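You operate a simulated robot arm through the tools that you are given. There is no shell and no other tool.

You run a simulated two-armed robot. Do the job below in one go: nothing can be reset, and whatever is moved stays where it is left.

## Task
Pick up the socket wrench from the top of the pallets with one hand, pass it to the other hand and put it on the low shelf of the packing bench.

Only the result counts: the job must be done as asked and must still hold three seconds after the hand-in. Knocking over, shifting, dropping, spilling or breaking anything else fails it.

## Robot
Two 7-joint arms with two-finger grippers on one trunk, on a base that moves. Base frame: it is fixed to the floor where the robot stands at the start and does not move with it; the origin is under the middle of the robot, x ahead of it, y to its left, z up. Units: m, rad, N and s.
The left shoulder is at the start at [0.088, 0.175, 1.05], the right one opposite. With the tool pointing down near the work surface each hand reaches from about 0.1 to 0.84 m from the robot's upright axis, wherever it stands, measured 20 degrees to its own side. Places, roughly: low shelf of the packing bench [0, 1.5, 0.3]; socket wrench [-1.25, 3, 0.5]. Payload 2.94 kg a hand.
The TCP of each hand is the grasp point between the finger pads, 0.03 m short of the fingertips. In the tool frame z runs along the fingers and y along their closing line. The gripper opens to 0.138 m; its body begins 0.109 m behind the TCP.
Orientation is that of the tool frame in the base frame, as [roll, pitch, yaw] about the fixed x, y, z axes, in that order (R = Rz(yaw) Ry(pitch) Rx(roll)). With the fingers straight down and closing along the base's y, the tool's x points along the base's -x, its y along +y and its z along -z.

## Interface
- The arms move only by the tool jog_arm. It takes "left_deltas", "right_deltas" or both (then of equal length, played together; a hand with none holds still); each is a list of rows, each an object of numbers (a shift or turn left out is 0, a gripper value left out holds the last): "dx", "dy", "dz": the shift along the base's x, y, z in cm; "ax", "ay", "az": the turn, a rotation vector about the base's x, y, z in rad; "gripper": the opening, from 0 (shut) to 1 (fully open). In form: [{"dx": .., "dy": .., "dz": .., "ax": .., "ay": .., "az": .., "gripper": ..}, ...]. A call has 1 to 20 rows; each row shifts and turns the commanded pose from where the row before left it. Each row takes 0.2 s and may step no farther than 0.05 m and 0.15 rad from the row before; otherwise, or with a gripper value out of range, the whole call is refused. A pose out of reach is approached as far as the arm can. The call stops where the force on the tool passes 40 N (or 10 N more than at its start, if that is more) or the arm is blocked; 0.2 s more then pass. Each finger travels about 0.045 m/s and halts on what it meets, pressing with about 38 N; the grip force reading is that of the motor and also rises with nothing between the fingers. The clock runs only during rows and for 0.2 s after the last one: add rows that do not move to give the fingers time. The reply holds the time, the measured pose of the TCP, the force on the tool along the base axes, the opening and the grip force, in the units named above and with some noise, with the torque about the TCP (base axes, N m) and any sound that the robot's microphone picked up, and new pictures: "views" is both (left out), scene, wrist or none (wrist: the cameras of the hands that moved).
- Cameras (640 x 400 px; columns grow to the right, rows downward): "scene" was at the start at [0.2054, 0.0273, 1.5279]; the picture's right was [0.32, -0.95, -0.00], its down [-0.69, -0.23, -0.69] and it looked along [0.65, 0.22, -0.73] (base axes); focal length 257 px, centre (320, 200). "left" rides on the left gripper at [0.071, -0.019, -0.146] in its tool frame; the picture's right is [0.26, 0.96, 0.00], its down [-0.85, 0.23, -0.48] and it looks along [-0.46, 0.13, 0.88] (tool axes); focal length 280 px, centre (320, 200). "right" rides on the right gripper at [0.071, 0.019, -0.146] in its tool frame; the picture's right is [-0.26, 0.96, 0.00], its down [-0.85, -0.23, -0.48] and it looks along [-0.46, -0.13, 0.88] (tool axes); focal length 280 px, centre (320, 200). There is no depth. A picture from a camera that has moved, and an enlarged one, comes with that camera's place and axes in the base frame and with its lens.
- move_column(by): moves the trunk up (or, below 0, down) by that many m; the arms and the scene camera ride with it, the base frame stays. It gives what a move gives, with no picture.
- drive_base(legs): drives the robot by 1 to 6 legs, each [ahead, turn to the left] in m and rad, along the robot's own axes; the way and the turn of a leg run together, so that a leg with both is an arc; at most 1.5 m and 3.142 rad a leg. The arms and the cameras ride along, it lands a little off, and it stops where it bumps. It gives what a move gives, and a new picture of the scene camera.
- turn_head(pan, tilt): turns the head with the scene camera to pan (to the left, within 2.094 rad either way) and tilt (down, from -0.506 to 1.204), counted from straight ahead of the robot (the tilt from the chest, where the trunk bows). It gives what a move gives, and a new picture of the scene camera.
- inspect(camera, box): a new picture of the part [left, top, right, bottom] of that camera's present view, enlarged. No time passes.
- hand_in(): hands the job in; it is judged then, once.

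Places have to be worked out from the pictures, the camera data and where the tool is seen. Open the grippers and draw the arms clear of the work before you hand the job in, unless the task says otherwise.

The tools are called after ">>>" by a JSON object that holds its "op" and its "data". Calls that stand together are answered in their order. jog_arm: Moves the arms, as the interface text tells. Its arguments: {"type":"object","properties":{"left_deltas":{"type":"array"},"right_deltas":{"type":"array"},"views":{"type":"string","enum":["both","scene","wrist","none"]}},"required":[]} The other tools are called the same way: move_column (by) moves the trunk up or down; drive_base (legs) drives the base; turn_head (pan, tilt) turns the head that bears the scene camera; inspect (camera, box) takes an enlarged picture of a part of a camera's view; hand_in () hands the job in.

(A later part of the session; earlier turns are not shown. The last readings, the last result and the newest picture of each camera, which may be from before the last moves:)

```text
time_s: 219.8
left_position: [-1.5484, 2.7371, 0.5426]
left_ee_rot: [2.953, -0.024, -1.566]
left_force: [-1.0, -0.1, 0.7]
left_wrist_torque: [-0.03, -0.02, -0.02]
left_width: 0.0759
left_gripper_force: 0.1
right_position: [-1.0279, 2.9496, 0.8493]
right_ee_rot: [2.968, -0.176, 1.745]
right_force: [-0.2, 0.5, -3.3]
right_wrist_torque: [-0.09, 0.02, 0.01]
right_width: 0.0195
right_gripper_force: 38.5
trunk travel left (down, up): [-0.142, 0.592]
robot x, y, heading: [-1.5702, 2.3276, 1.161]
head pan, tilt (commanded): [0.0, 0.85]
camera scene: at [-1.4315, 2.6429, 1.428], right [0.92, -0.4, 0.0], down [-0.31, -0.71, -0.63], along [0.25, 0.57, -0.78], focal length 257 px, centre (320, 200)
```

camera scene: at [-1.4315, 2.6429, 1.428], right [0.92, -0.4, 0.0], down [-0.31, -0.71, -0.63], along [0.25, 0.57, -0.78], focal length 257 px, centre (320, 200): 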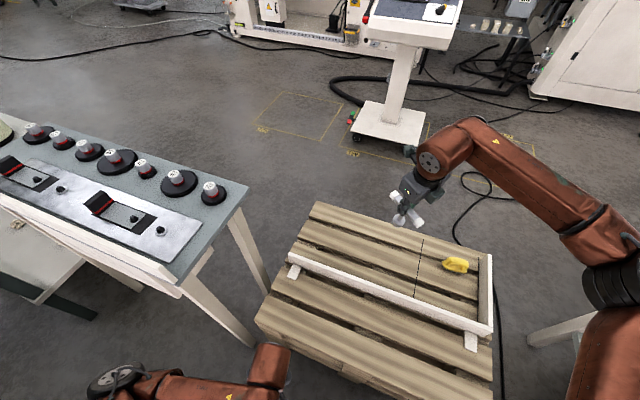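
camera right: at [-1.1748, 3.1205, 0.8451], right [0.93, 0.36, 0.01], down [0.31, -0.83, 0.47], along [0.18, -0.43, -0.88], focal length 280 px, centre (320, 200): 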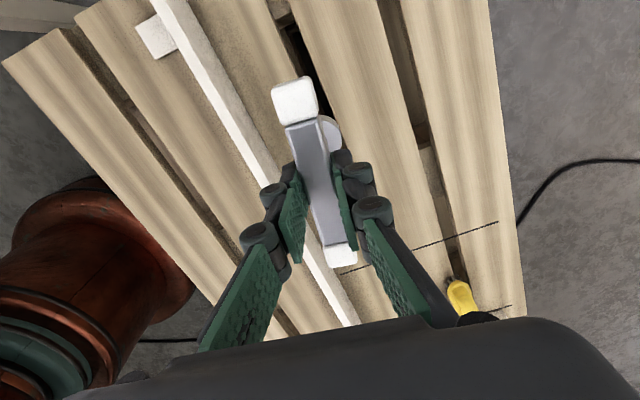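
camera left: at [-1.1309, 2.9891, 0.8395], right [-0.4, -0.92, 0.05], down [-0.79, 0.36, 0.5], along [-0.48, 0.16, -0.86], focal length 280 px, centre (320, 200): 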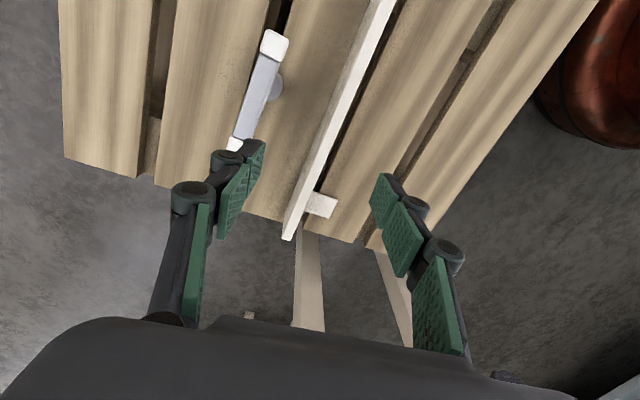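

It's recovering: the lean is shrinking and the wrench is still held. I'll keep waiting.

>>> {"op": "turn_head", "data": {"pan": -0.1, "tilt": 0.85}}

>>> {"op": "turn_head", "data": {"pan": 0.0, "tilt": 0.9}}

```text
time_s: 220.5
left_position: [-1.5476, 2.7321, 0.5602]
left_ee_rot: [2.983, -0.032, -1.644]
left_force: [0.5, 0.4, -0.8]
left_wrist_torque: [-0.01, -0.02, 0.01]
left_width: 0.0761
left_gripper_force: 0.1
right_position: [-1.0561, 2.9578, 0.8289]
right_ee_rot: [2.976, -0.143, 1.847]
right_force: [-0.4, 0.6, -3.4]
right_wrist_torque: [-0.05, 0.03, -0.01]
right_width: 0.0191
right_gripper_force: 38.2
trunk travel left (down, up): [-0.142, 0.592]
robot x, y, heading: [-1.5692, 2.3253, 1.16]
head pan, tilt (commanded): [-0.099, 0.85]
camera scene: at [-1.4427, 2.5991, 1.4324], right [0.87, -0.49, 0.0], down [-0.37, -0.66, -0.65], along [0.32, 0.57, -0.76], focal length 257 px, centre (320, 200)
```

scene: 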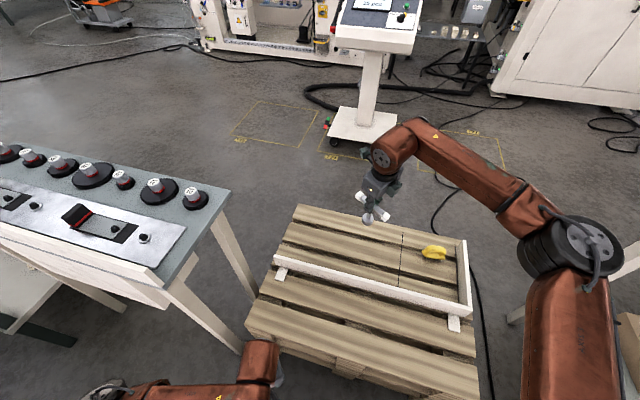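

```text
time_s: 221.1
left_position: [-1.548, 2.7335, 0.5561]
left_ee_rot: [2.972, -0.027, -1.619]
left_force: [-0.9, 0.1, -0.7]
left_wrist_torque: [-0.02, 0.02, -0.03]
left_width: 0.076
left_gripper_force: 0.1
right_position: [-1.058, 2.9495, 0.8372]
right_ee_rot: [2.97, -0.152, 1.845]
right_force: [0.1, -0.2, -3.6]
right_wrist_torque: [-0.06, 0.09, 0.01]
right_width: 0.0192
right_gripper_force: 38.2
trunk travel left (down, up): [-0.142, 0.592]
robot x, y, heading: [-1.5672, 2.3288, 1.158]
head pan, tilt (commanded): [0.0, 0.901]
camera scene: at [-1.4457, 2.6112, 1.4277], right [0.92, -0.4, 0.0], down [-0.32, -0.73, -0.6], along [0.24, 0.55, -0.8], focal length 257 px, centre (320, 200)
```

scene: 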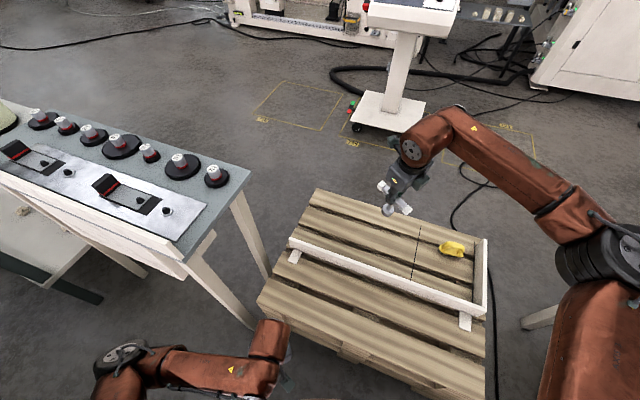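

Nearly still now and the wrench is secure. One more pause, then I'll retract with gentle small steps.

>>> {"op": "turn_head", "data": {"pan": 0.05, "tilt": 0.9}}

>>> {"op": "turn_head", "data": {"pan": 0.0, "tilt": 0.9}}

>>> {"op": "jog_arm", "data": {"right_deltas": [{"dx": -0.2, "dy": -0.5}, {"dx": -0.3, "dy": -0.8}, {"dx": -0.4, "dy": -1.0}, {"dx": -0.5, "dy": -1.2}, {"dx": -0.5, "dy": -1.3}, {"dx": -0.5, "dy": -1.3}, {"dx": -0.5, "dy": -1.3}, {"dx": -0.5, "dy": -1.3}, {"dx": -0.5, "dy": -1.3}, {"dx": -0.5, "dy": -1.3}, {"dx": -0.5, "dy": -1.3}, {"dx": -0.5, "dy": -1.3}, {"dx": -0.5, "dy": -1.3}, {"dx": -0.4, "dy": -1.0}, {"dx": -0.3, "dy": -0.7}, {"dx": -0.2, "dy": -0.4}], "views": "scene"}}

```text
time_s: 221.8
left_position: [-1.5502, 2.7291, 0.5612]
left_ee_rot: [2.985, -0.024, -1.65]
left_force: [-0.5, -0.5, 0.2]
left_wrist_torque: [0.0, 0.02, 0.0]
left_width: 0.0763
left_gripper_force: 0.1
right_position: [-1.0555, 2.9541, 0.8312]
right_ee_rot: [2.975, -0.147, 1.845]
right_force: [0.0, 0.0, -3.2]
right_wrist_torque: [-0.02, 0.0, 0.0]
right_width: 0.0194
right_gripper_force: 37.9
trunk travel left (down, up): [-0.142, 0.592]
robot x, y, heading: [-1.5662, 2.3265, 1.165]
head pan, tilt (commanded): [0.051, 0.901]
camera scene: at [-1.4583, 2.5917, 1.4295], right [0.94, -0.35, 0.0], down [-0.28, -0.74, -0.62], along [0.22, 0.58, -0.79], focal length 257 px, centre (320, 200)
```

scene: 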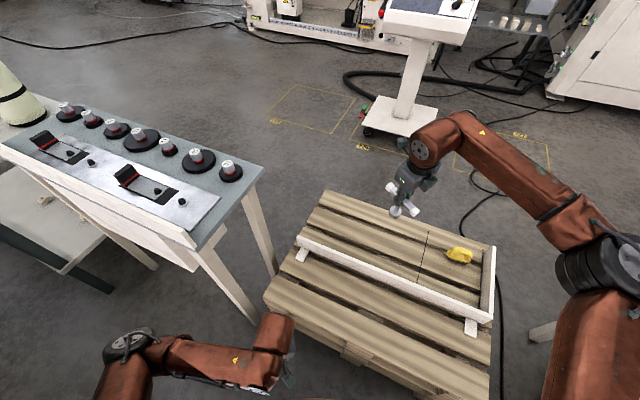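

```text
time_s: 222.4
left_position: [-1.5506, 2.7248, 0.5642]
left_ee_rot: [2.986, -0.019, -1.65]
left_force: [-0.1, 0.6, 1.1]
left_wrist_torque: [0.06, -0.01, -0.01]
left_width: 0.0759
left_gripper_force: 0.1
right_position: [-1.0588, 2.9485, 0.8384]
right_ee_rot: [2.967, -0.154, 1.846]
right_force: [-0.5, -0.1, -2.2]
right_wrist_torque: [-0.04, 0.04, -0.01]
right_width: 0.0193
right_gripper_force: 37.5
trunk travel left (down, up): [-0.142, 0.592]
robot x, y, heading: [-1.5694, 2.3256, 1.156]
head pan, tilt (commanded): [0.0, 0.901]
camera scene: at [-1.4584, 2.5824, 1.4309], right [0.92, -0.4, 0.0], down [-0.31, -0.72, -0.62], along [0.25, 0.57, -0.78], focal length 257 px, centre (320, 200)
```

scene: 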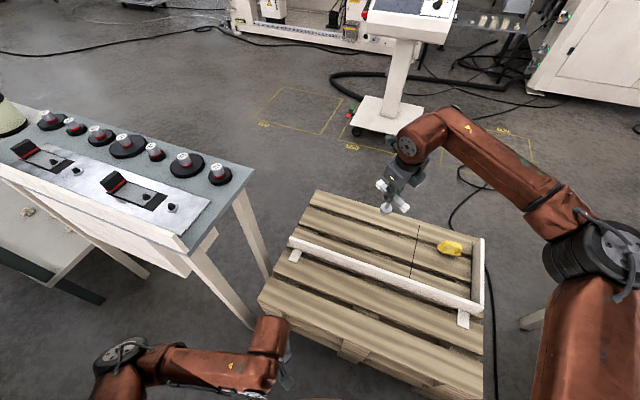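

```text
time_s: 225.8
left_position: [-1.5501, 2.7264, 0.5635]
left_ee_rot: [2.988, -0.021, -1.653]
left_force: [0.4, -0.4, 0.2]
left_wrist_torque: [0.0, 0.01, 0.0]
left_width: 0.076
left_gripper_force: 0.1
right_position: [-1.1248, 2.7778, 0.8347]
right_ee_rot: [2.971, -0.149, 1.845]
right_force: [0.1, 0.0, -3.6]
right_wrist_torque: [-0.07, 0.02, -0.01]
right_width: 0.0192
right_gripper_force: 37.5
trunk travel left (down, up): [-0.142, 0.592]
robot x, y, heading: [-1.5711, 2.331, 1.158]
head pan, tilt (commanded): [0.0, 0.901]
camera scene: at [-1.4574, 2.5846, 1.4303], right [0.92, -0.4, 0.0], down [-0.31, -0.72, -0.62], along [0.25, 0.57, -0.78], focal length 257 px, centre (320, 200)
```

scene: 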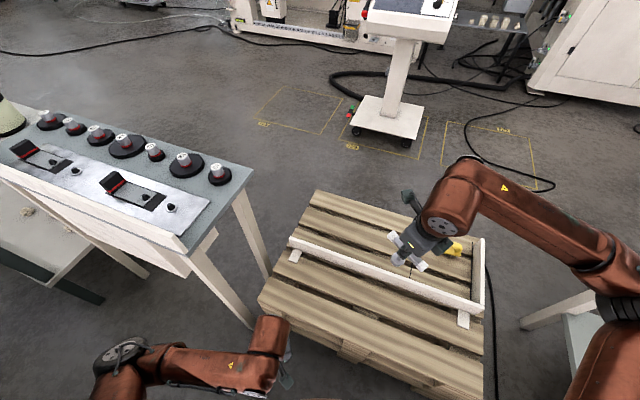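

Gentle steps work well: the wrench is held at z 0.83 with no sway. I'll raise the trunk a little and back away from the pallets in small steps.

>>> {"op": "move_column", "data": {"by": 0.04}}

>>> {"op": "move_column", "data": {"by": 0.04}}

>>> {"op": "drive_base", "data": {"legs": [[-0.04, 0], [-0.04, 0], [-0.04, 0], [-0.04, 0], [-0.04, 0], [-0.04, 0]]}}

```text
time_s: 226.6
left_position: [-1.5509, 2.7275, 0.6031]
left_ee_rot: [2.981, -0.022, -1.659]
left_force: [0.1, -0.6, -1.2]
left_wrist_torque: [-0.04, 0.01, -0.01]
left_width: 0.0759
left_gripper_force: 0.2
right_position: [-1.1239, 2.7787, 0.8736]
right_ee_rot: [2.972, -0.148, 1.845]
right_force: [0.2, 0.9, -3.6]
right_wrist_torque: [-0.09, 0.03, -0.06]
right_width: 0.0192
right_gripper_force: 37.7
trunk travel left (down, up): [-0.182, 0.552]
robot x, y, heading: [-1.5656, 2.3281, 1.161]
head pan, tilt (commanded): [0.0, 0.901]
```

```text
time_s: 227.4
left_position: [-1.5504, 2.7275, 0.6434]
left_ee_rot: [2.981, -0.02, -1.655]
left_force: [-0.9, 1.5, 0.1]
left_wrist_torque: [0.0, 0.02, -0.01]
left_width: 0.0759
left_gripper_force: 0.2
right_position: [-1.1253, 2.7787, 0.9137]
right_ee_rot: [2.971, -0.149, 1.846]
right_force: [-0.1, -0.3, -4.4]
right_wrist_torque: [-0.08, 0.04, -0.03]
right_width: 0.0194
right_gripper_force: 37.8
trunk travel left (down, up): [-0.222, 0.512]
robot x, y, heading: [-1.5699, 2.3275, 1.162]
head pan, tilt (commanded): [0.0, 0.901]
```

```text
time_s: 230.7
left_position: [-1.6441, 2.5118, 0.6416]
left_ee_rot: [2.979, -0.025, -1.653]
left_force: [0.3, 1.0, -0.3]
left_wrist_torque: [-0.12, 0.04, 0.03]
left_width: 0.0759
left_gripper_force: 0.0
right_position: [-1.2174, 2.564, 0.9116]
right_ee_rot: [2.978, -0.145, 1.841]
right_force: [0.3, 1.5, -3.6]
right_wrist_torque: [-0.14, 0.08, 0.02]
right_width: 0.0194
right_gripper_force: 38.1
trunk travel left (down, up): [-0.222, 0.512]
robot x, y, heading: [-1.6601, 2.11, 1.159]
head pan, tilt (commanded): [0.0, 0.901]
camera scene: at [-1.5753, 2.3125, 1.5169], right [0.92, -0.4, 0.0], down [-0.32, -0.72, -0.61], along [0.24, 0.56, -0.79], focal length 257 px, centre (320, 200)
```

scene: 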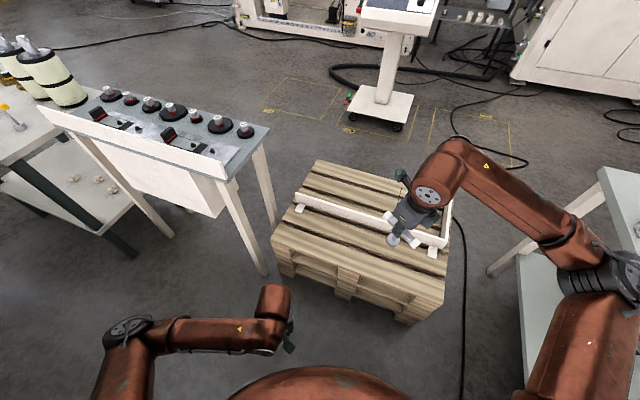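

Smooth. I'll back up another 0.2 m into the aisle.

>>> {"op": "drive_base", "data": {"legs": [[-0.05, 0], [-0.05, 0], [-0.05, 0], [-0.05, 0]]}}

>>> {"op": "inspect", "data": {"camera": "right", "box": [0, 0, 640, 400]}}

```text
time_s: 233.2
left_position: [-1.726, 2.323, 0.6446]
left_ee_rot: [2.982, -0.016, -1.655]
left_force: [0.3, -0.2, -0.7]
left_wrist_torque: [-0.07, 0.04, 0.0]
left_width: 0.076
left_gripper_force: 0.0
right_position: [-1.3011, 2.3721, 0.9148]
right_ee_rot: [2.97, -0.154, 1.844]
right_force: [-0.1, -0.2, -3.5]
right_wrist_torque: [-0.04, 0.05, -0.04]
right_width: 0.0193
right_gripper_force: 38.8
trunk travel left (down, up): [-0.222, 0.512]
robot x, y, heading: [-1.7414, 1.9238, 1.156]
head pan, tilt (commanded): [0.0, 0.901]
camera scene: at [-1.6604, 2.1171, 1.5176], right [0.92, -0.4, 0.0], down [-0.31, -0.72, -0.62], along [0.25, 0.57, -0.78], focal length 257 px, centre (320, 200)
```

scene: 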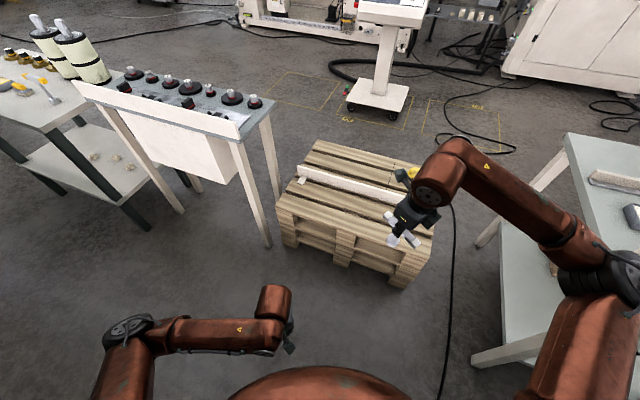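

```text
1.00 times, centred on (320, 200) of right (not enlarged: the box is as wide or as high as the picture)
camera zoom: at [-1.3208, 2.4172, 1.0708], right [0.99, -0.02, 0.12], down [-0.05, -0.95, 0.3], along [0.11, -0.3, -0.95], focal length 280 px, centre (320, 200)
```

zoom: 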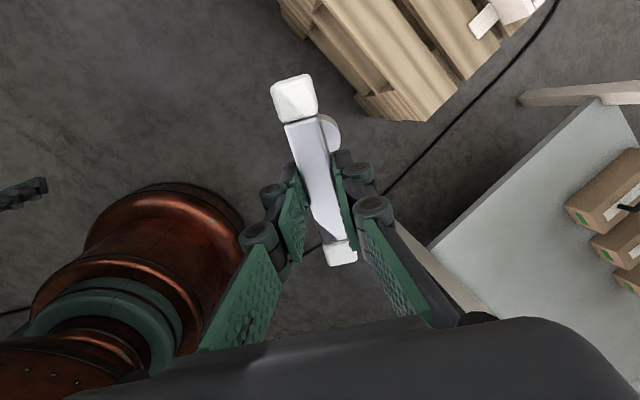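

In the aisle with the wrench held firmly in the right hand. I'll bring the right hand upright in front of the chest for the handover.

>>> {"op": "jog_arm", "data": {"right_deltas": [{"dx": -0.8, "dy": 0.5, "ax": -0.0192, "ay": 0.0124}, {"dx": -1.4, "dy": 0.9, "dz": 0.1, "ax": -0.0192, "ay": 0.0124}, {"dx": -1.7, "dy": 1.1, "dz": 0.15, "ax": -0.0192, "ay": 0.0124}, {"dx": -1.9, "dy": 1.2, "dz": 0.2, "ax": -0.0192, "ay": 0.0124}, {"dx": -1.9, "dy": 1.2, "dz": 0.2, "ax": -0.0192, "ay": 0.0124}, {"dx": -1.9, "dy": 1.2, "dz": 0.2, "ax": -0.0192, "ay": 0.0124}, {"dx": -1.9, "dy": 1.2, "dz": 0.2, "ax": -0.0192, "ay": 0.0124}, {"dx": -1.9, "dy": 1.2, "dz": 0.2, "ax": -0.0192, "ay": 0.0124}, {"dx": -1.7, "dy": 1.1, "dz": 0.1, "ax": -0.0192, "ay": 0.0124}, {"dx": -1.3, "dy": 0.9, "ax": -0.0192, "ay": 0.0124}, {"dx": -0.8, "dy": 0.5}], "views": "both"}}

```text
time_s: 235.6
left_position: [-1.7263, 2.3219, 0.6459]
left_ee_rot: [2.983, -0.015, -1.654]
left_force: [0.2, -0.3, -0.3]
left_wrist_torque: [0.02, -0.02, 0.04]
left_width: 0.076
left_gripper_force: 0.0
right_position: [-1.473, 2.4815, 0.9307]
right_ee_rot: [3.14, -0.001, 1.83]
right_force: [-0.3, 0.3, -2.4]
right_wrist_torque: [0.02, 0.0, -0.01]
right_width: 0.0193
right_gripper_force: 37.7
trunk travel left (down, up): [-0.222, 0.512]
robot x, y, heading: [-1.7425, 1.9211, 1.158]
head pan, tilt (commanded): [0.0, 0.901]
camera scene: at [-1.6619, 2.1155, 1.518], right [0.92, -0.4, 0.0], down [-0.31, -0.72, -0.62], along [0.25, 0.57, -0.78], focal length 257 px, centre (320, 200)
camera right: at [-1.4747, 2.5554, 1.0756], right [1.0, 0.0, 0.0], down [-0.01, -0.88, 0.48], along [0.0, -0.48, -0.88], focal length 280 px, centre (320, 200)
```

scene: 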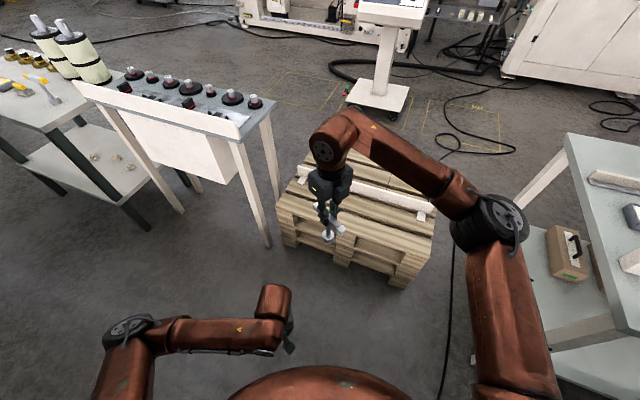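
right: 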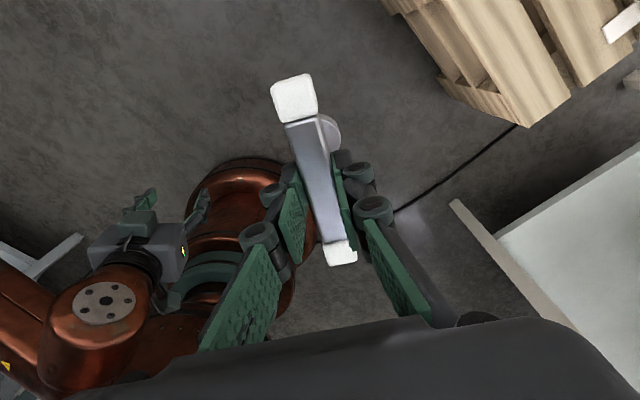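

The right hand is upright with the wrench hanging below it. I'll zoom in on the wrench to fix the shaft's position before bringing the left hand to it.

>>> {"op": "inspect", "data": {"camera": "scene", "box": [270, 150, 400, 260]}}

>>> {"op": "inspect", "data": {"camera": "left", "box": [0, 0, 640, 400]}}

```text
3.64 times, centred on (335, 205) of scene
camera zoom: at [-1.6619, 2.1155, 1.518], right [0.92, -0.4, 0.0], down [-0.31, -0.72, -0.62], along [0.25, 0.57, -0.78], focal length 933 px, centre (266, 182)
```

zoom: 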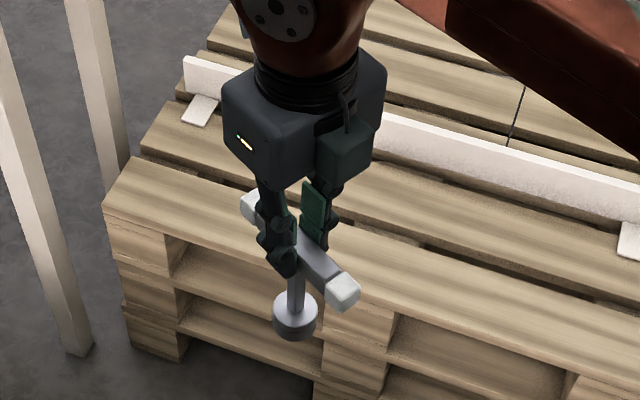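

```text
1.00 times, centred on (320, 200) of left (not enlarged: the box is as wide or as high as the picture)
camera zoom: at [-1.6911, 2.2505, 0.7881], right [-0.97, -0.18, 0.16], down [-0.08, 0.87, 0.49], along [-0.22, 0.47, -0.86], focal length 280 px, centre (320, 200)
```

zoom: 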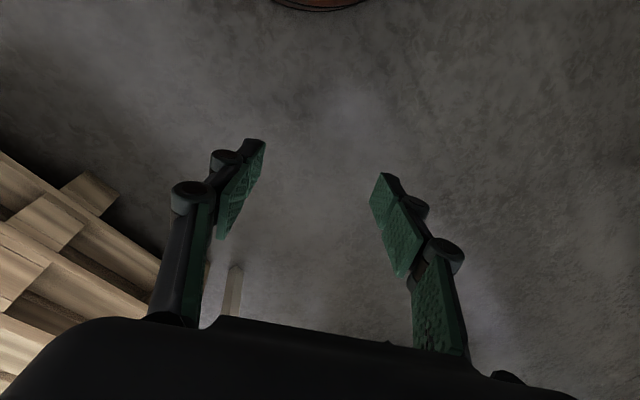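

Clear view: the bar's centre is at about [-1.472, 2.477, 0.914] and the bare shaft runs down to the socket top near z 0.825. I'll turn the left hand horizontal and bring it to a pre-grasp 14 cm short of the shaft at z 0.863.

>>> {"op": "jog_arm", "data": {"left_deltas": [{"dx": 0.88, "dy": 0.74, "dz": 1.55, "ax": 0.0899, "ay": -0.0792, "az": -0.0702, "gripper": 0.75}, {"dx": 0.88, "dy": 0.74, "dz": 1.55, "ax": 0.0899, "ay": -0.0792, "az": -0.0702, "gripper": 0.75}, {"dx": 0.88, "dy": 0.74, "dz": 1.55, "ax": 0.0899, "ay": -0.0792, "az": -0.0702}, {"dx": 0.88, "dy": 0.74, "dz": 1.55, "ax": 0.0899, "ay": -0.0792, "az": -0.0702}, {"dx": 0.88, "dy": 0.74, "dz": 1.55, "ax": 0.0899, "ay": -0.0792, "az": -0.0702}, {"dx": 0.88, "dy": 0.74, "dz": 1.55, "ax": 0.0899, "ay": -0.0792, "az": -0.0702}, {"dx": 0.88, "dy": 0.74, "dz": 1.55, "ax": 0.0899, "ay": -0.0792, "az": -0.0702}, {"dx": 0.88, "dy": 0.74, "dz": 1.55, "ax": 0.0899, "ay": -0.0792, "az": -0.0702}, {"dx": 0.88, "dy": 0.74, "dz": 1.55, "ax": 0.0899, "ay": -0.0792, "az": -0.0702}, {"dx": 0.88, "dy": 0.74, "dz": 1.55, "ax": 0.0899, "ay": -0.0792, "az": -0.0702}, {"dx": 0.88, "dy": 0.74, "dz": 1.55, "ax": 0.0899, "ay": -0.0792, "az": -0.0702}, {"dx": 0.88, "dy": 0.74, "dz": 1.55, "ax": 0.0899, "ay": -0.0792, "az": -0.0702}, {"dx": 0.88, "dy": 0.74, "dz": 1.55, "ax": 0.0899, "ay": -0.0792, "az": -0.0702}, {"dx": 0.88, "dy": 0.74, "dz": 1.55, "ax": 0.0899, "ay": -0.0792, "az": -0.0702}], "views": "both"}}

```text
time_s: 237.4
left_position: [-1.694, 2.4207, 0.701]
left_ee_rot: [2.985, 0.753, -2.423]
left_force: [0.7, 0.2, -0.1]
left_wrist_torque: [-0.01, 0.06, 0.02]
left_width: 0.1036
left_gripper_force: 0.1
left hand out of reach, approached as far as the arm can: row 1, 2, 3, 4, 8
right_position: [-1.4739, 2.4815, 0.9298]
right_ee_rot: [3.139, 0.0, 1.829]
right_force: [0.3, 0.1, -2.6]
right_wrist_torque: [0.06, 0.1, -0.02]
right_width: 0.0194
right_gripper_force: 38.1
trunk travel left (down, up): [-0.222, 0.512]
robot x, y, heading: [-1.745, 1.9247, 1.163]
head pan, tilt (commanded): [0.0, 0.901]
stopped in row 8 (left hand): the arm was blocked; the commanded pose is now the measured one
camera scene: at [-1.6605, 2.1146, 1.5181], right [0.92, -0.4, 0.0], down [-0.31, -0.72, -0.62], along [0.25, 0.57, -0.78], focal length 257 px, centre (320, 200)
camera left: at [-1.7788, 2.2921, 0.756], right [-0.85, 0.52, -0.07], down [0.1, 0.3, 0.95], along [0.52, 0.8, -0.31], focal length 280 px, centre (320, 200)
```

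scene: 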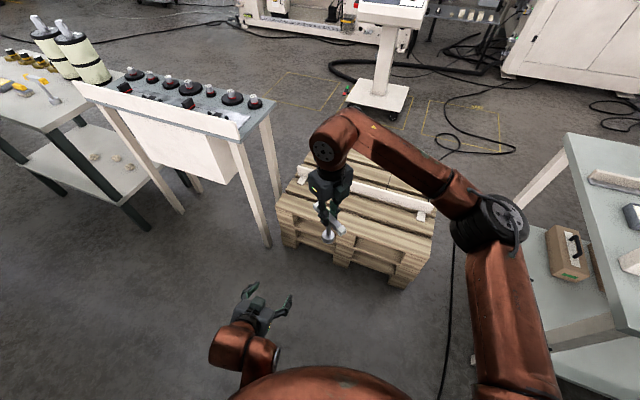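
left: 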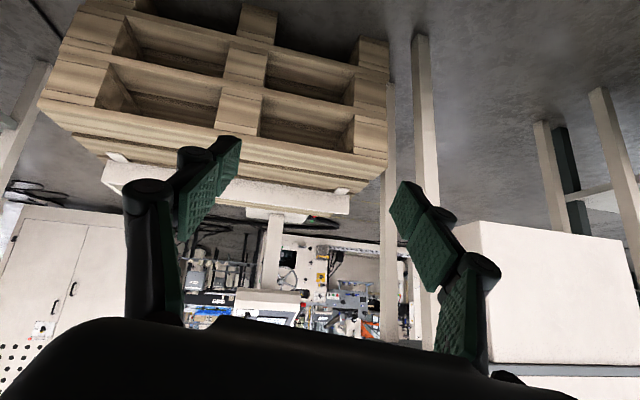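

The left arm paused partway, with no lean this time and the wrench undisturbed. I'll let it settle and look.

>>> {"op": "turn_head", "data": {"pan": 0.3, "tilt": 1.0}}

```text
time_s: 238.2
left_position: [-1.6947, 2.4203, 0.7007]
left_ee_rot: [2.986, 0.754, -2.419]
left_force: [-0.7, -0.5, 0.6]
left_wrist_torque: [0.0, 0.0, 0.02]
left_width: 0.1033
left_gripper_force: 0.1
right_position: [-1.4739, 2.4805, 0.9301]
right_ee_rot: [3.141, -0.002, 1.83]
right_force: [0.7, 0.3, -2.6]
right_wrist_torque: [0.02, 0.04, 0.0]
right_width: 0.0193
right_gripper_force: 37.9
trunk travel left (down, up): [-0.222, 0.512]
robot x, y, heading: [-1.7473, 1.9216, 1.16]
head pan, tilt (commanded): [0.3, 1.0]
camera scene: at [-1.6837, 2.1153, 1.5108], right [0.99, -0.11, 0.0], down [-0.09, -0.84, -0.54], along [0.06, 0.54, -0.84], focal length 257 px, centre (320, 200)
```

scene: 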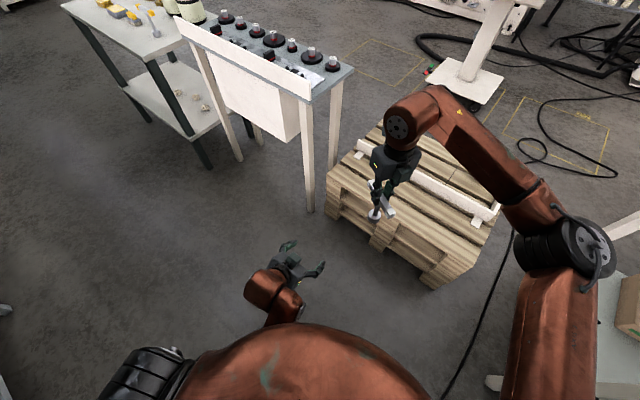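

The left arm is in a natural elbow-down posture. I'll continue, levelling the left hand and pointing it toward the shaft, still 13 cm short of it.

>>> {"op": "jog_arm", "data": {"left_deltas": [{"dx": 0.8, "dy": -0.2, "dz": 1.1, "ax": 0.0585, "ay": -0.084, "az": -0.0269}, {"dx": 1.4, "dy": -0.25, "dz": 1.8, "ax": 0.0585, "ay": -0.084, "az": -0.0269}, {"dx": 1.5, "dy": -0.3, "dz": 2.0, "ax": 0.0585, "ay": -0.084, "az": -0.0269}, {"dx": 1.7, "dy": -0.3, "dz": 2.3, "ax": 0.0585, "ay": -0.084, "az": -0.0269}, {"dx": 1.7, "dy": -0.3, "dz": 2.3, "ax": 0.0585, "ay": -0.084, "az": -0.0269}, {"dx": 1.7, "dy": -0.3, "dz": 2.3, "ax": 0.0585, "ay": -0.084, "az": -0.0269}, {"dx": 1.6, "dy": -0.3, "dz": 2.2, "ax": 0.0585, "ay": -0.084, "az": -0.0269}, {"dx": 1.5, "dy": -0.3, "dz": 2.2, "ax": 0.0585, "ay": -0.084, "az": -0.0269}], "views": "both"}}

```text
time_s: 239.0
left_position: [-1.736, 2.4394, 0.6906]
left_ee_rot: [2.678, 0.669, -2.755]
left_force: [0.5, 0.7, 0.0]
left_wrist_torque: [0.0, 0.0, 0.01]
left_width: 0.1035
left_gripper_force: 0.0
left hand out of reach, approached as far as the arm can: row 1, 2, 3, 4
right_position: [-1.4728, 2.4809, 0.9294]
right_ee_rot: [3.14, 0.0, 1.831]
right_force: [0.0, 0.3, -2.7]
right_wrist_torque: [0.04, 0.06, 0.0]
right_width: 0.0192
right_gripper_force: 37.9
trunk travel left (down, up): [-0.222, 0.512]
robot x, y, heading: [-1.743, 1.9245, 1.157]
head pan, tilt (commanded): [0.3, 1.0]
stopped in row 4 (left hand): the arm was blocked; the commanded pose is now the measured one
camera scene: at [-1.6831, 2.1153, 1.5108], right [0.99, -0.11, 0.0], down [-0.09, -0.84, -0.54], along [0.06, 0.54, -0.84], focal length 257 px, centre (320, 200)
camera left: at [-1.8272, 2.3135, 0.7426], right [-0.76, 0.62, 0.18], down [0.32, 0.12, 0.94], along [0.56, 0.77, -0.29], focal length 280 px, centre (320, 200)
```

scene: 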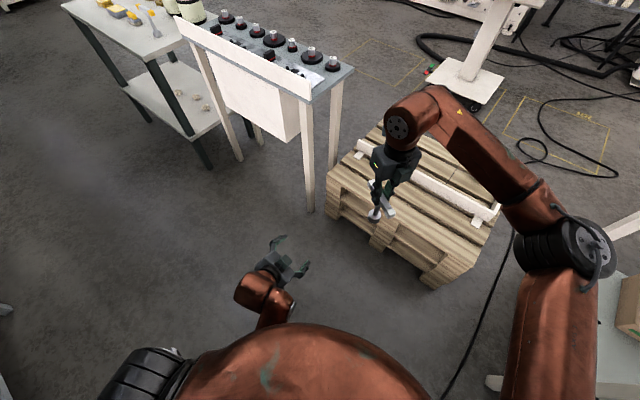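
left: 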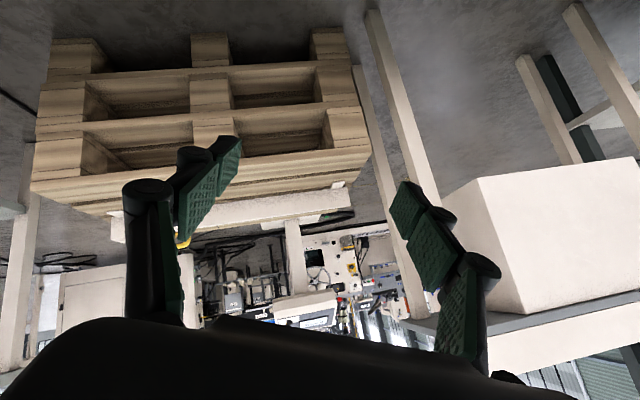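

The left forearm is tucked in too tightly under the chest. I'll swing the left hand slightly outward and forward while levelling it.

>>> {"op": "jog_arm", "data": {"left_deltas": [{"dx": -1.2, "dy": 1.2, "dz": 0.2}, {"dx": -1.2, "dy": 1.2, "dz": 0.2}, {"dx": -1.2, "dy": 1.2, "dz": 0.2}, {"dx": 0, "dy": 0.6, "dz": 0.4, "ax": 0.0403, "ay": -0.1053, "az": -0.005}, {"dx": 0, "dy": 0.6, "dz": 0.4, "ax": 0.0403, "ay": -0.1053, "az": -0.005}, {"dx": 0, "dy": 0.6, "dz": 0.4, "ax": 0.0403, "ay": -0.1053, "az": -0.005}, {"dx": 0, "dy": 0.6, "dz": 0.4, "ax": 0.0403, "ay": -0.1053, "az": -0.005}, {"dx": 0, "dy": 0.6, "dz": 0.4, "ax": 0.0403, "ay": -0.1053, "az": -0.005}, {"dx": 0, "dy": 0.6, "dz": 0.4, "ax": 0.0403, "ay": -0.1053, "az": -0.005}, {"dx": 0, "dy": 0.6, "dz": 0.4, "ax": 0.0403, "ay": -0.1053, "az": -0.005}, {"dx": 0, "dy": 0.6, "dz": 0.4, "ax": 0.0403, "ay": -0.1053, "az": -0.005}], "views": "both"}}

```text
time_s: 239.5
left_position: [-1.8105, 2.4705, 0.6839]
left_ee_rot: [2.494, 0.454, -2.936]
left_force: [0.8, -0.6, -0.4]
left_wrist_torque: [0.03, 0.02, 0.03]
left_width: 0.1039
left_gripper_force: 0.0
right_position: [-1.4727, 2.4819, 0.9295]
right_ee_rot: [3.14, 0.0, 1.831]
right_force: [-0.2, -0.7, -2.4]
right_wrist_torque: [0.01, 0.03, 0.08]
right_width: 0.0192
right_gripper_force: 38.4
trunk travel left (down, up): [-0.222, 0.512]
robot x, y, heading: [-1.7456, 1.9241, 1.16]
head pan, tilt (commanded): [0.3, 1.0]
stopped in row 2 (left hand): the arm was blocked; the commanded pose is now the measured one
camera scene: at [-1.6833, 2.1153, 1.5108], right [0.99, -0.11, 0.0], down [-0.09, -0.84, -0.54], along [0.06, 0.54, -0.84], focal length 257 px, centre (320, 200)
camera left: at [-1.8976, 2.3472, 0.7479], right [-0.64, 0.65, 0.41], down [0.55, 0.01, 0.84], along [0.54, 0.76, -0.36], focal length 280 px, centre (320, 200)
```

scene: 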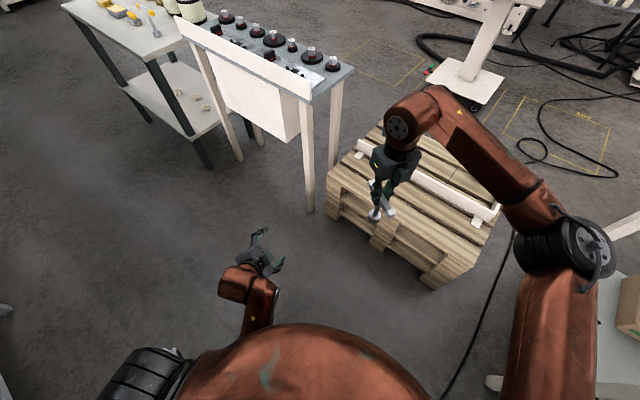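
left: 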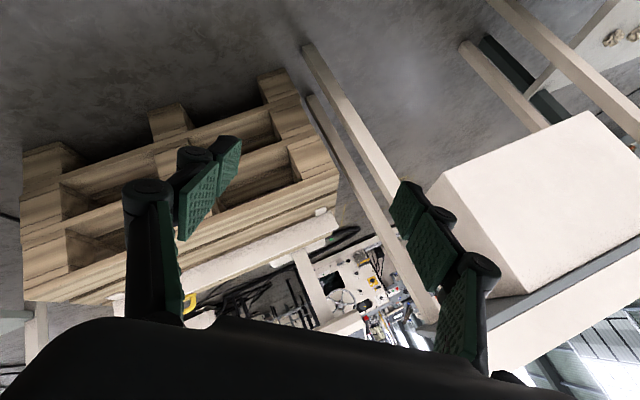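

The arm is again moving toward a different internal posture. I'll let it complete without interruption.

>>> {"op": "turn_head", "data": {"pan": 0.4, "tilt": 1.0}}

>>> {"op": "turn_head", "data": {"pan": 0.5, "tilt": 1.1}}

```text
time_s: 240.2
left_position: [-1.8106, 2.4697, 0.6833]
left_ee_rot: [2.496, 0.454, -2.936]
left_force: [-1.3, 0.4, -0.1]
left_wrist_torque: [0.02, 0.0, 0.0]
left_width: 0.1037
left_gripper_force: 0.1
right_position: [-1.4733, 2.4815, 0.9298]
right_ee_rot: [3.14, 0.0, 1.831]
right_force: [-0.4, 0.0, -3.6]
right_wrist_torque: [-0.01, 0.0, 0.02]
right_width: 0.0191
right_gripper_force: 37.7
trunk travel left (down, up): [-0.222, 0.512]
robot x, y, heading: [-1.745, 1.9217, 1.159]
head pan, tilt (commanded): [0.4, 1.0]
camera scene: at [-1.6909, 2.1159, 1.5108], right [1.0, -0.01, 0.0], down [-0.01, -0.84, -0.54], along [0.01, 0.54, -0.84], focal length 257 px, centre (320, 200)
```

scene: 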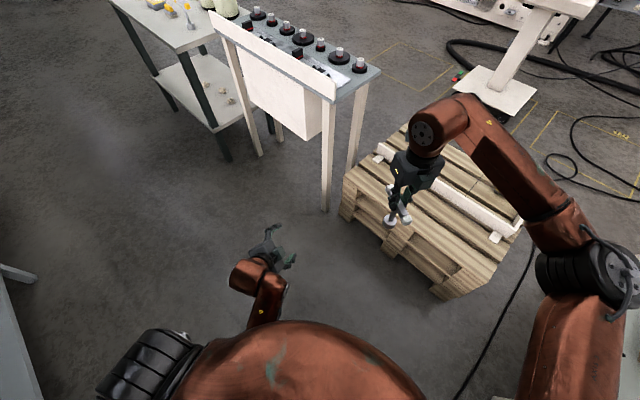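

```text
time_s: 240.8
left_position: [-1.81, 2.4691, 0.6833]
left_ee_rot: [2.496, 0.453, -2.935]
left_force: [-0.5, -0.7, 0.7]
left_wrist_torque: [-0.04, 0.0, 0.02]
left_width: 0.1038
left_gripper_force: 0.1
right_position: [-1.4732, 2.481, 0.9302]
right_ee_rot: [3.14, 0.0, 1.832]
right_force: [0.5, -0.1, -2.5]
right_wrist_torque: [-0.03, 0.02, -0.01]
right_width: 0.0195
right_gripper_force: 38.3
trunk travel left (down, up): [-0.222, 0.512]
robot x, y, heading: [-1.7412, 1.9221, 1.161]
head pan, tilt (commanded): [0.499, 1.1]
camera scene: at [-1.6973, 2.1091, 1.5042], right [1.0, 0.09, 0.0], down [0.08, -0.89, -0.45], along [-0.04, 0.45, -0.89], focal length 257 px, centre (320, 200)
```

scene: 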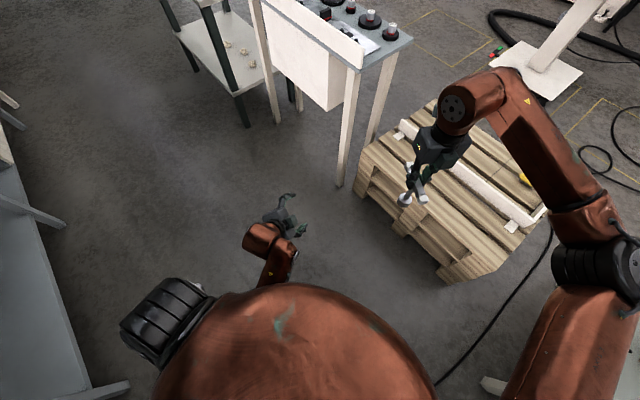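

The arm is still now. I'll use the right wrist camera, which looks back at the robot's front, to see how the left arm lies against the body.

>>> {"op": "inspect", "data": {"camera": "right", "box": [0, 0, 640, 400]}}

```text
1.00 times, centred on (320, 200) of right (not enlarged: the box is as wide or as high as the picture)
camera zoom: at [-1.4742, 2.5554, 1.0749], right [1.0, -0.01, 0.0], down [-0.01, -0.88, 0.48], along [0.0, -0.48, -0.88], focal length 280 px, centre (320, 200)
```

zoom: 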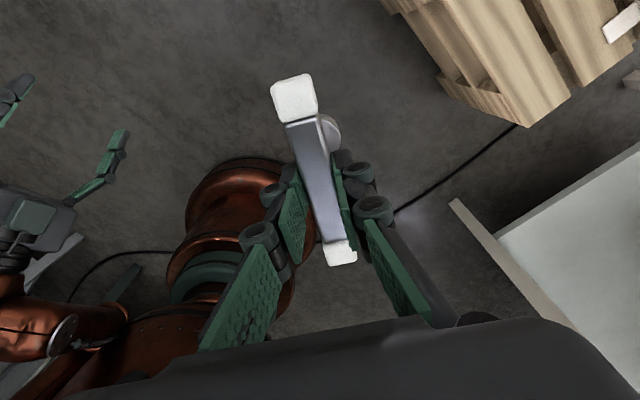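

The left elbow has slipped in under the chest. I'll draw the left hand outward to its own side in small moves to free it.

>>> {"op": "jog_arm", "data": {"left_deltas": [{"dx": -1.5, "dy": 0.3}, {"dx": -1.5, "dy": 0.3}, {"dx": -1.5, "dy": 0.3}, {"dx": -1.5, "dy": 0.3}, {"dx": -1.5, "dy": 0.3}, {"dx": -1.5, "dy": 0.3}], "views": "scene"}}

```text
time_s: 241.3
left_position: [-1.8689, 2.4895, 0.6861]
left_ee_rot: [2.405, 0.293, -3.02]
left_force: [0.2, -0.1, 0.1]
left_wrist_torque: [-0.01, -0.02, 0.01]
left_width: 0.1033
left_gripper_force: 0.0
left hand out of reach, approached as far as the arm can: row 1, 2
right_position: [-1.4736, 2.4812, 0.9302]
right_ee_rot: [3.139, -0.001, 1.831]
right_force: [0.1, 0.6, -2.2]
right_wrist_torque: [0.02, 0.01, -0.03]
right_width: 0.0196
right_gripper_force: 38.2
trunk travel left (down, up): [-0.222, 0.512]
robot x, y, heading: [-1.7446, 1.9213, 1.159]
head pan, tilt (commanded): [0.499, 1.1]
stopped in row 2 (left hand): the arm was blocked; the commanded pose is now the measured one
camera scene: at [-1.6968, 2.1088, 1.5042], right [1.0, 0.09, 0.0], down [0.08, -0.89, -0.45], along [-0.04, 0.45, -0.89], focal length 257 px, centre (320, 200)
```

scene: 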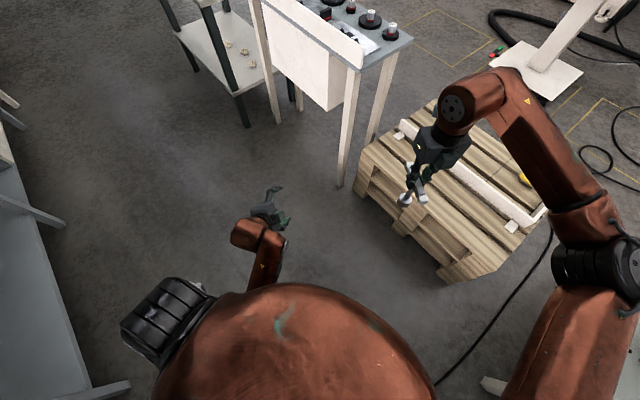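

The wrist is close to lining up with the forearm, which makes it swing. I'll turn the left hand back to pointing down, which moves it away from that alignment.

>>> {"op": "jog_arm", "data": {"left_deltas": [{"ax": -0.1, "ay": 0.019}, {"ax": -0.128, "ay": 0.0242}, {"ax": -0.128, "ay": 0.0242}, {"ax": -0.128, "ay": 0.0242}, {"ax": -0.128, "ay": 0.0242}, {"ax": -0.128, "ay": 0.0242}], "views": "scene"}}

```text
time_s: 242.7
left_position: [-1.8679, 2.488, 0.6844]
left_ee_rot: [3.12, 0.009, -2.905]
left_force: [0.3, -0.4, 0.5]
left_wrist_torque: [-0.06, -0.01, 0.03]
left_width: 0.1033
left_gripper_force: 0.1
right_position: [-1.4729, 2.4826, 0.9286]
right_ee_rot: [3.139, 0.001, 1.83]
right_force: [-0.4, -0.3, -3.0]
right_wrist_torque: [0.0, -0.03, 0.0]
right_width: 0.0193
right_gripper_force: 37.5
trunk travel left (down, up): [-0.222, 0.512]
robot x, y, heading: [-1.7427, 1.9264, 1.164]
head pan, tilt (commanded): [0.499, 1.1]
camera scene: at [-1.6979, 2.1099, 1.5041], right [1.0, 0.09, 0.0], down [0.08, -0.89, -0.45], along [-0.04, 0.45, -0.89], focal length 257 px, centre (320, 200)
```

scene: 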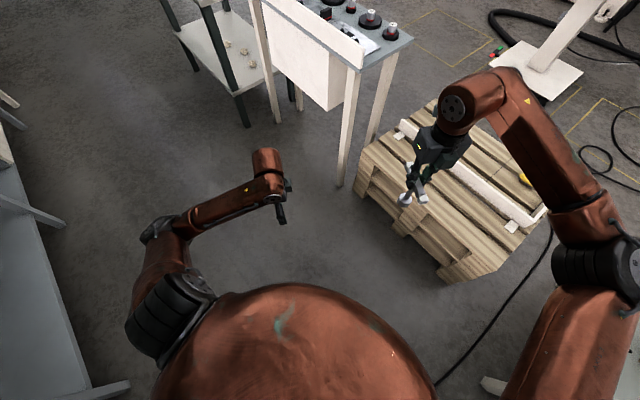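

The left arm is back in a good posture, pointing down. New plan: the left hand will point to the right and take the shaft from the left side, away from the awkward wrist alignment. First I turn both hands: the right so the bar points forward, the left by a small yaw.

>>> {"op": "jog_arm", "data": {"left_deltas": [{"az": -0.129}, {"az": -0.129}, {"az": -0.129}, {"az": -0.129}, {"az": -0.129}, {"dx": 0}, {"dx": 0}, {"dx": 0}, {"dx": 0}, {"dx": 0}, {"dx": 0}, {"dx": 0}, {"dx": 0}, {"dx": 0}, {"dx": 0}, {"dx": 0}, {"dx": 0}, {"dx": 0}, {"dx": 0}], "right_deltas": [{"az": 0.06}, {"az": 0.12}, {"az": 0.14}, {"az": 0.14}, {"az": 0.14}, {"az": 0.14}, {"az": 0.14}, {"az": 0.14}, {"az": 0.14}, {"az": 0.14}, {"az": 0.14}, {"az": 0.14}, {"az": 0.14}, {"az": 0.14}, {"az": 0.14}, {"az": 0.14}, {"az": 0.14}, {"az": 0.12}, {"az": 0.07}], "views": "both"}}

```text
time_s: 246.7
left_position: [-1.8673, 2.489, 0.684]
left_ee_rot: [3.118, 0.014, 2.734]
left_force: [0.1, 0.4, -0.7]
left_wrist_torque: [0.02, 0.0, 0.01]
left_width: 0.1035
left_gripper_force: 0.0
right_position: [-1.4739, 2.4824, 0.9296]
right_ee_rot: [3.139, -0.002, -1.981]
right_force: [0.4, -0.1, -2.2]
right_wrist_torque: [-0.01, 0.03, -0.01]
right_width: 0.0191
right_gripper_force: 37.7
trunk travel left (down, up): [-0.222, 0.512]
robot x, y, heading: [-1.7404, 1.9237, 1.161]
head pan, tilt (commanded): [0.499, 1.1]
camera scene: at [-1.6977, 2.1094, 1.5042], right [1.0, 0.09, 0.0], down [0.08, -0.89, -0.45], along [-0.04, 0.45, -0.89], focal length 257 px, centre (320, 200)
camera right: at [-1.5202, 2.4247, 1.0747], right [-0.78, 0.62, 0.0], down [0.55, 0.69, 0.47], along [0.3, 0.37, -0.88], focal length 280 px, centre (320, 200)
camera left: at [-1.9436, 2.4976, 0.8298], right [0.14, 0.99, 0.02], down [0.86, -0.13, 0.49], along [0.49, -0.05, -0.87], focal length 280 px, centre (320, 200)
```

scene: 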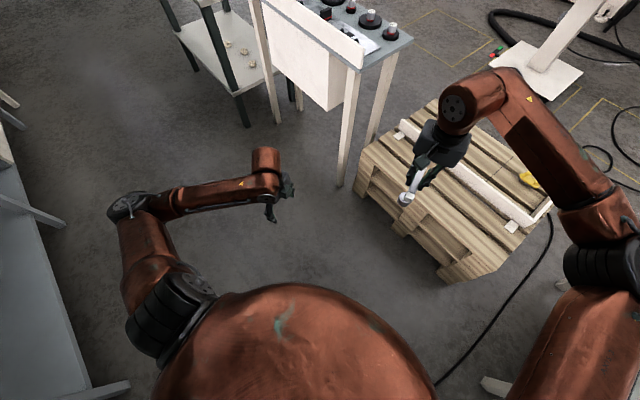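
right: 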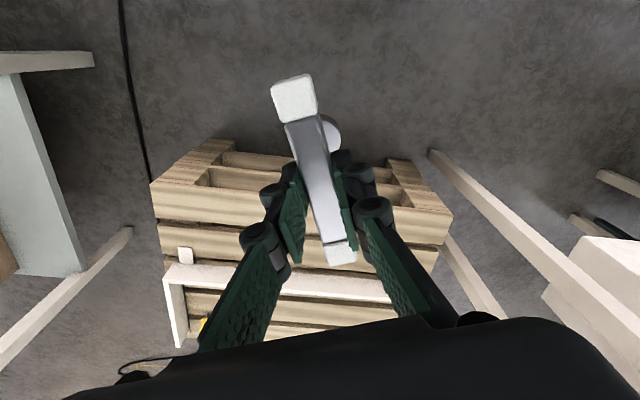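
left: 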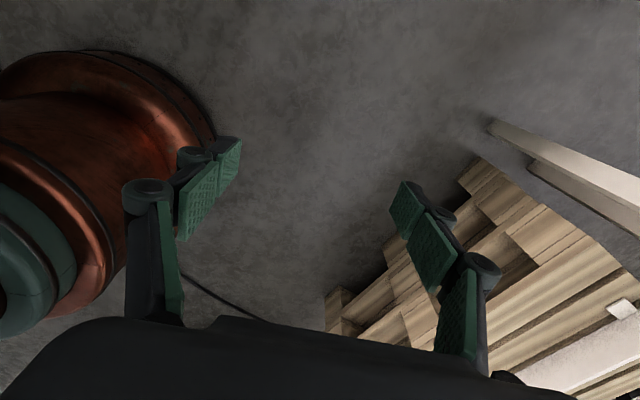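

Both turned fine: the bar now points straight ahead. Next I rotate the left hand about the forward axis to point right and bring it to a pre-grasp about 15 cm left of the shaft.

>>> {"op": "jog_arm", "data": {"left_deltas": [{"dx": 1.2, "dy": 0.3, "dz": 0.9, "ax": -0.0522, "ay": -0.12}, {"dx": 2.0, "dy": 0.4, "dz": 1.4, "ax": -0.0522, "ay": -0.12}, {"dx": 2.2, "dy": 0.5, "dz": 1.5, "ax": -0.0522, "ay": -0.12}, {"dx": 2.4, "dy": 0.5, "dz": 1.6, "ax": -0.0522, "ay": -0.12}, {"dx": 2.4, "dy": 0.5, "dz": 1.6, "ax": -0.0522, "ay": -0.12}, {"dx": 2.4, "dy": 0.5, "dz": 1.6, "ax": -0.0522, "ay": -0.12}, {"dx": 2.4, "dy": 0.5, "dz": 1.6, "ax": -0.0522, "ay": -0.12}, {"dx": 2.4, "dy": 0.5, "dz": 1.6, "ax": -0.0522, "ay": -0.12}, {"dx": 2.4, "dy": 0.5, "dz": 1.6, "ax": -0.0522, "ay": -0.12}, {"dx": 2.4, "dy": 0.5, "dz": 1.6, "ax": -0.0522, "ay": -0.12}, {"dx": 2.2, "dy": 0.5, "dz": 1.5, "ax": -0.0522, "ay": -0.12}, {"dx": 1.7, "dy": 0.5, "dz": 1.4, "ax": -0.0522, "ay": -0.12}], "views": "both"}}

```text
time_s: 249.3
left_position: [-1.607, 2.5474, 0.8628]
left_ee_rot: [-0.123, 1.555, -0.507]
left_force: [-0.1, -0.4, -0.7]
left_wrist_torque: [0.0, 0.02, -0.01]
left_width: 0.1036
left_gripper_force: 0.1
right_position: [-1.475, 2.4819, 0.9285]
right_ee_rot: [-3.141, -0.002, -1.982]
right_force: [0.4, -0.4, -2.3]
right_wrist_torque: [-0.03, 0.0, 0.02]
right_width: 0.0192
right_gripper_force: 38.3
trunk travel left (down, up): [-0.222, 0.512]
robot x, y, heading: [-1.7474, 1.9247, 1.158]
head pan, tilt (commanded): [0.499, 1.1]
camera scene: at [-1.6971, 2.1096, 1.5041], right [1.0, 0.09, 0.0], down [0.08, -0.89, -0.45], along [-0.04, 0.45, -0.89], focal length 257 px, centre (320, 200)
camera left: at [-1.7482, 2.5833, 0.7916], right [0.37, 0.89, -0.26], down [-0.37, 0.4, 0.84], along [0.86, -0.21, 0.47], focal length 280 px, centre (320, 200)
```

scene: 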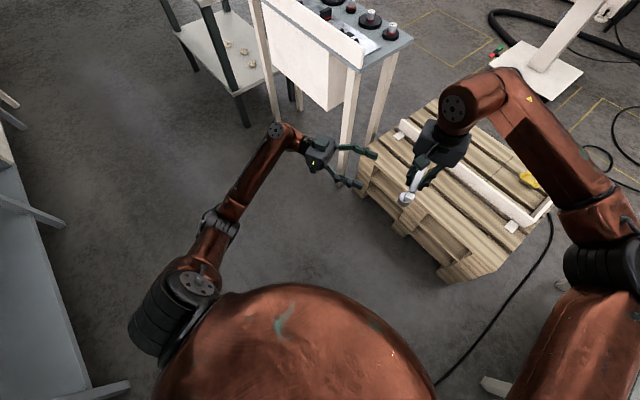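
left: 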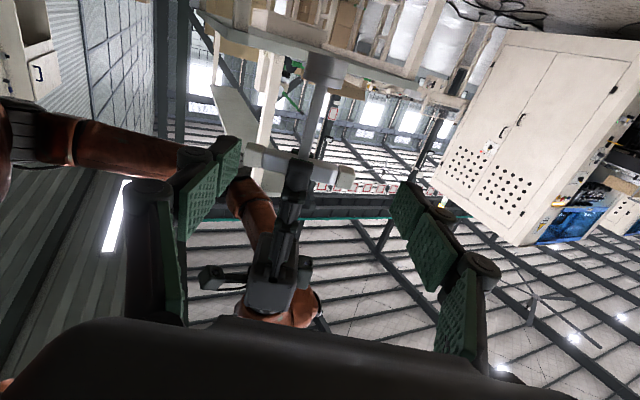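

The left hand points right at the shaft, level with its bare middle: bar about 4 cm above, socket about 4.5 cm below. I'll advance 10 cm with a 5 mm correction and check again.

>>> {"op": "jog_arm", "data": {"left_deltas": [{"dx": 1.2, "dy": -0.6}, {"dx": 1.8, "dy": -0.9}, {"dx": 1.8, "dy": -0.9}, {"dx": 1.8, "dy": -0.9}, {"dx": 1.5, "dy": -0.75}, {"dx": 0.9, "dy": -0.45}, {"dx": 0}], "views": "both"}}

```text
time_s: 250.9
left_position: [-1.5163, 2.5006, 0.8636]
left_ee_rot: [-0.128, 1.555, -0.513]
left_force: [-0.1, 0.7, 0.3]
left_wrist_torque: [0.0, 0.0, -0.01]
left_width: 0.1033
left_gripper_force: 0.1
right_position: [-1.4742, 2.4823, 0.9293]
right_ee_rot: [3.14, -0.001, -1.983]
right_force: [0.3, -0.1, -2.3]
right_wrist_torque: [0.0, -0.02, -0.01]
right_width: 0.0193
right_gripper_force: 38.4
trunk travel left (down, up): [-0.222, 0.512]
robot x, y, heading: [-1.7453, 1.9212, 1.166]
head pan, tilt (commanded): [0.499, 1.1]
camera scene: at [-1.6974, 2.1093, 1.5042], right [1.0, 0.09, 0.0], down [0.08, -0.89, -0.45], along [-0.04, 0.45, -0.89], focal length 257 px, centre (320, 200)
camera left: at [-1.658, 2.5384, 0.7917], right [0.37, 0.89, -0.26], down [-0.36, 0.4, 0.84], along [0.86, -0.21, 0.47], focal length 280 px, centre (320, 200)
```

scene: 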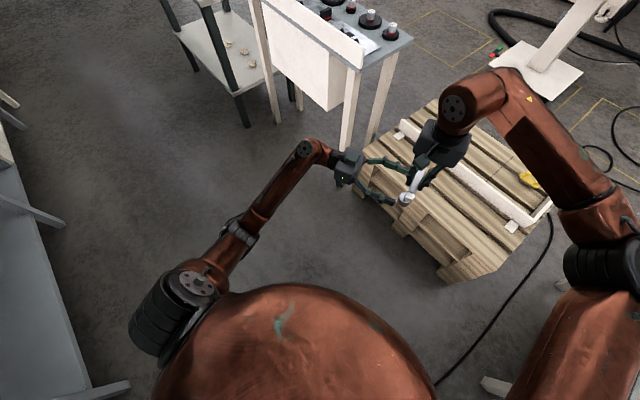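
left: 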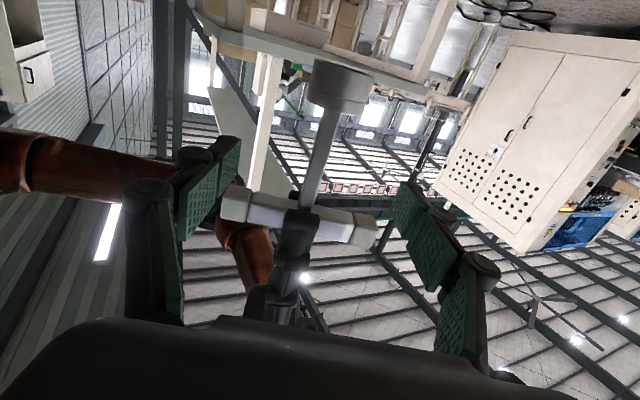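

The shaft is 4.6 cm ahead and centred within 2 mm. I'll advance onto it and then close the left fingers.

>>> {"op": "jog_arm", "data": {"left_deltas": [{"dx": 1.2, "dy": -0.55}, {"dx": 1.5, "dy": -0.65}, {"dx": 1.4, "dy": -0.65}, {"dx": 0}], "views": "wrist"}}

```text
time_s: 251.9
left_position: [-1.4761, 2.4832, 0.8638]
left_ee_rot: [-0.128, 1.557, -0.515]
left_force: [0.9, -0.7, -0.2]
left_wrist_torque: [-0.03, -0.01, -0.03]
left_width: 0.1037
left_gripper_force: 0.1
right_position: [-1.4733, 2.4816, 0.9305]
right_ee_rot: [3.14, -0.003, -1.983]
right_force: [-0.6, 0.1, -2.5]
right_wrist_torque: [0.03, -0.07, 0.02]
right_width: 0.0193
right_gripper_force: 37.8
trunk travel left (down, up): [-0.222, 0.512]
robot x, y, heading: [-1.7427, 1.9215, 1.162]
head pan, tilt (commanded): [0.499, 1.1]
camera left: at [-1.617, 2.5197, 0.7918], right [0.37, 0.89, -0.26], down [-0.36, 0.4, 0.84], along [0.86, -0.21, 0.47], focal length 280 px, centre (320, 200)
```

left: 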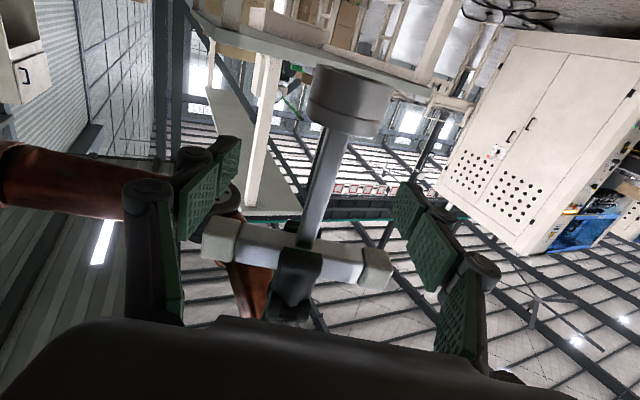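

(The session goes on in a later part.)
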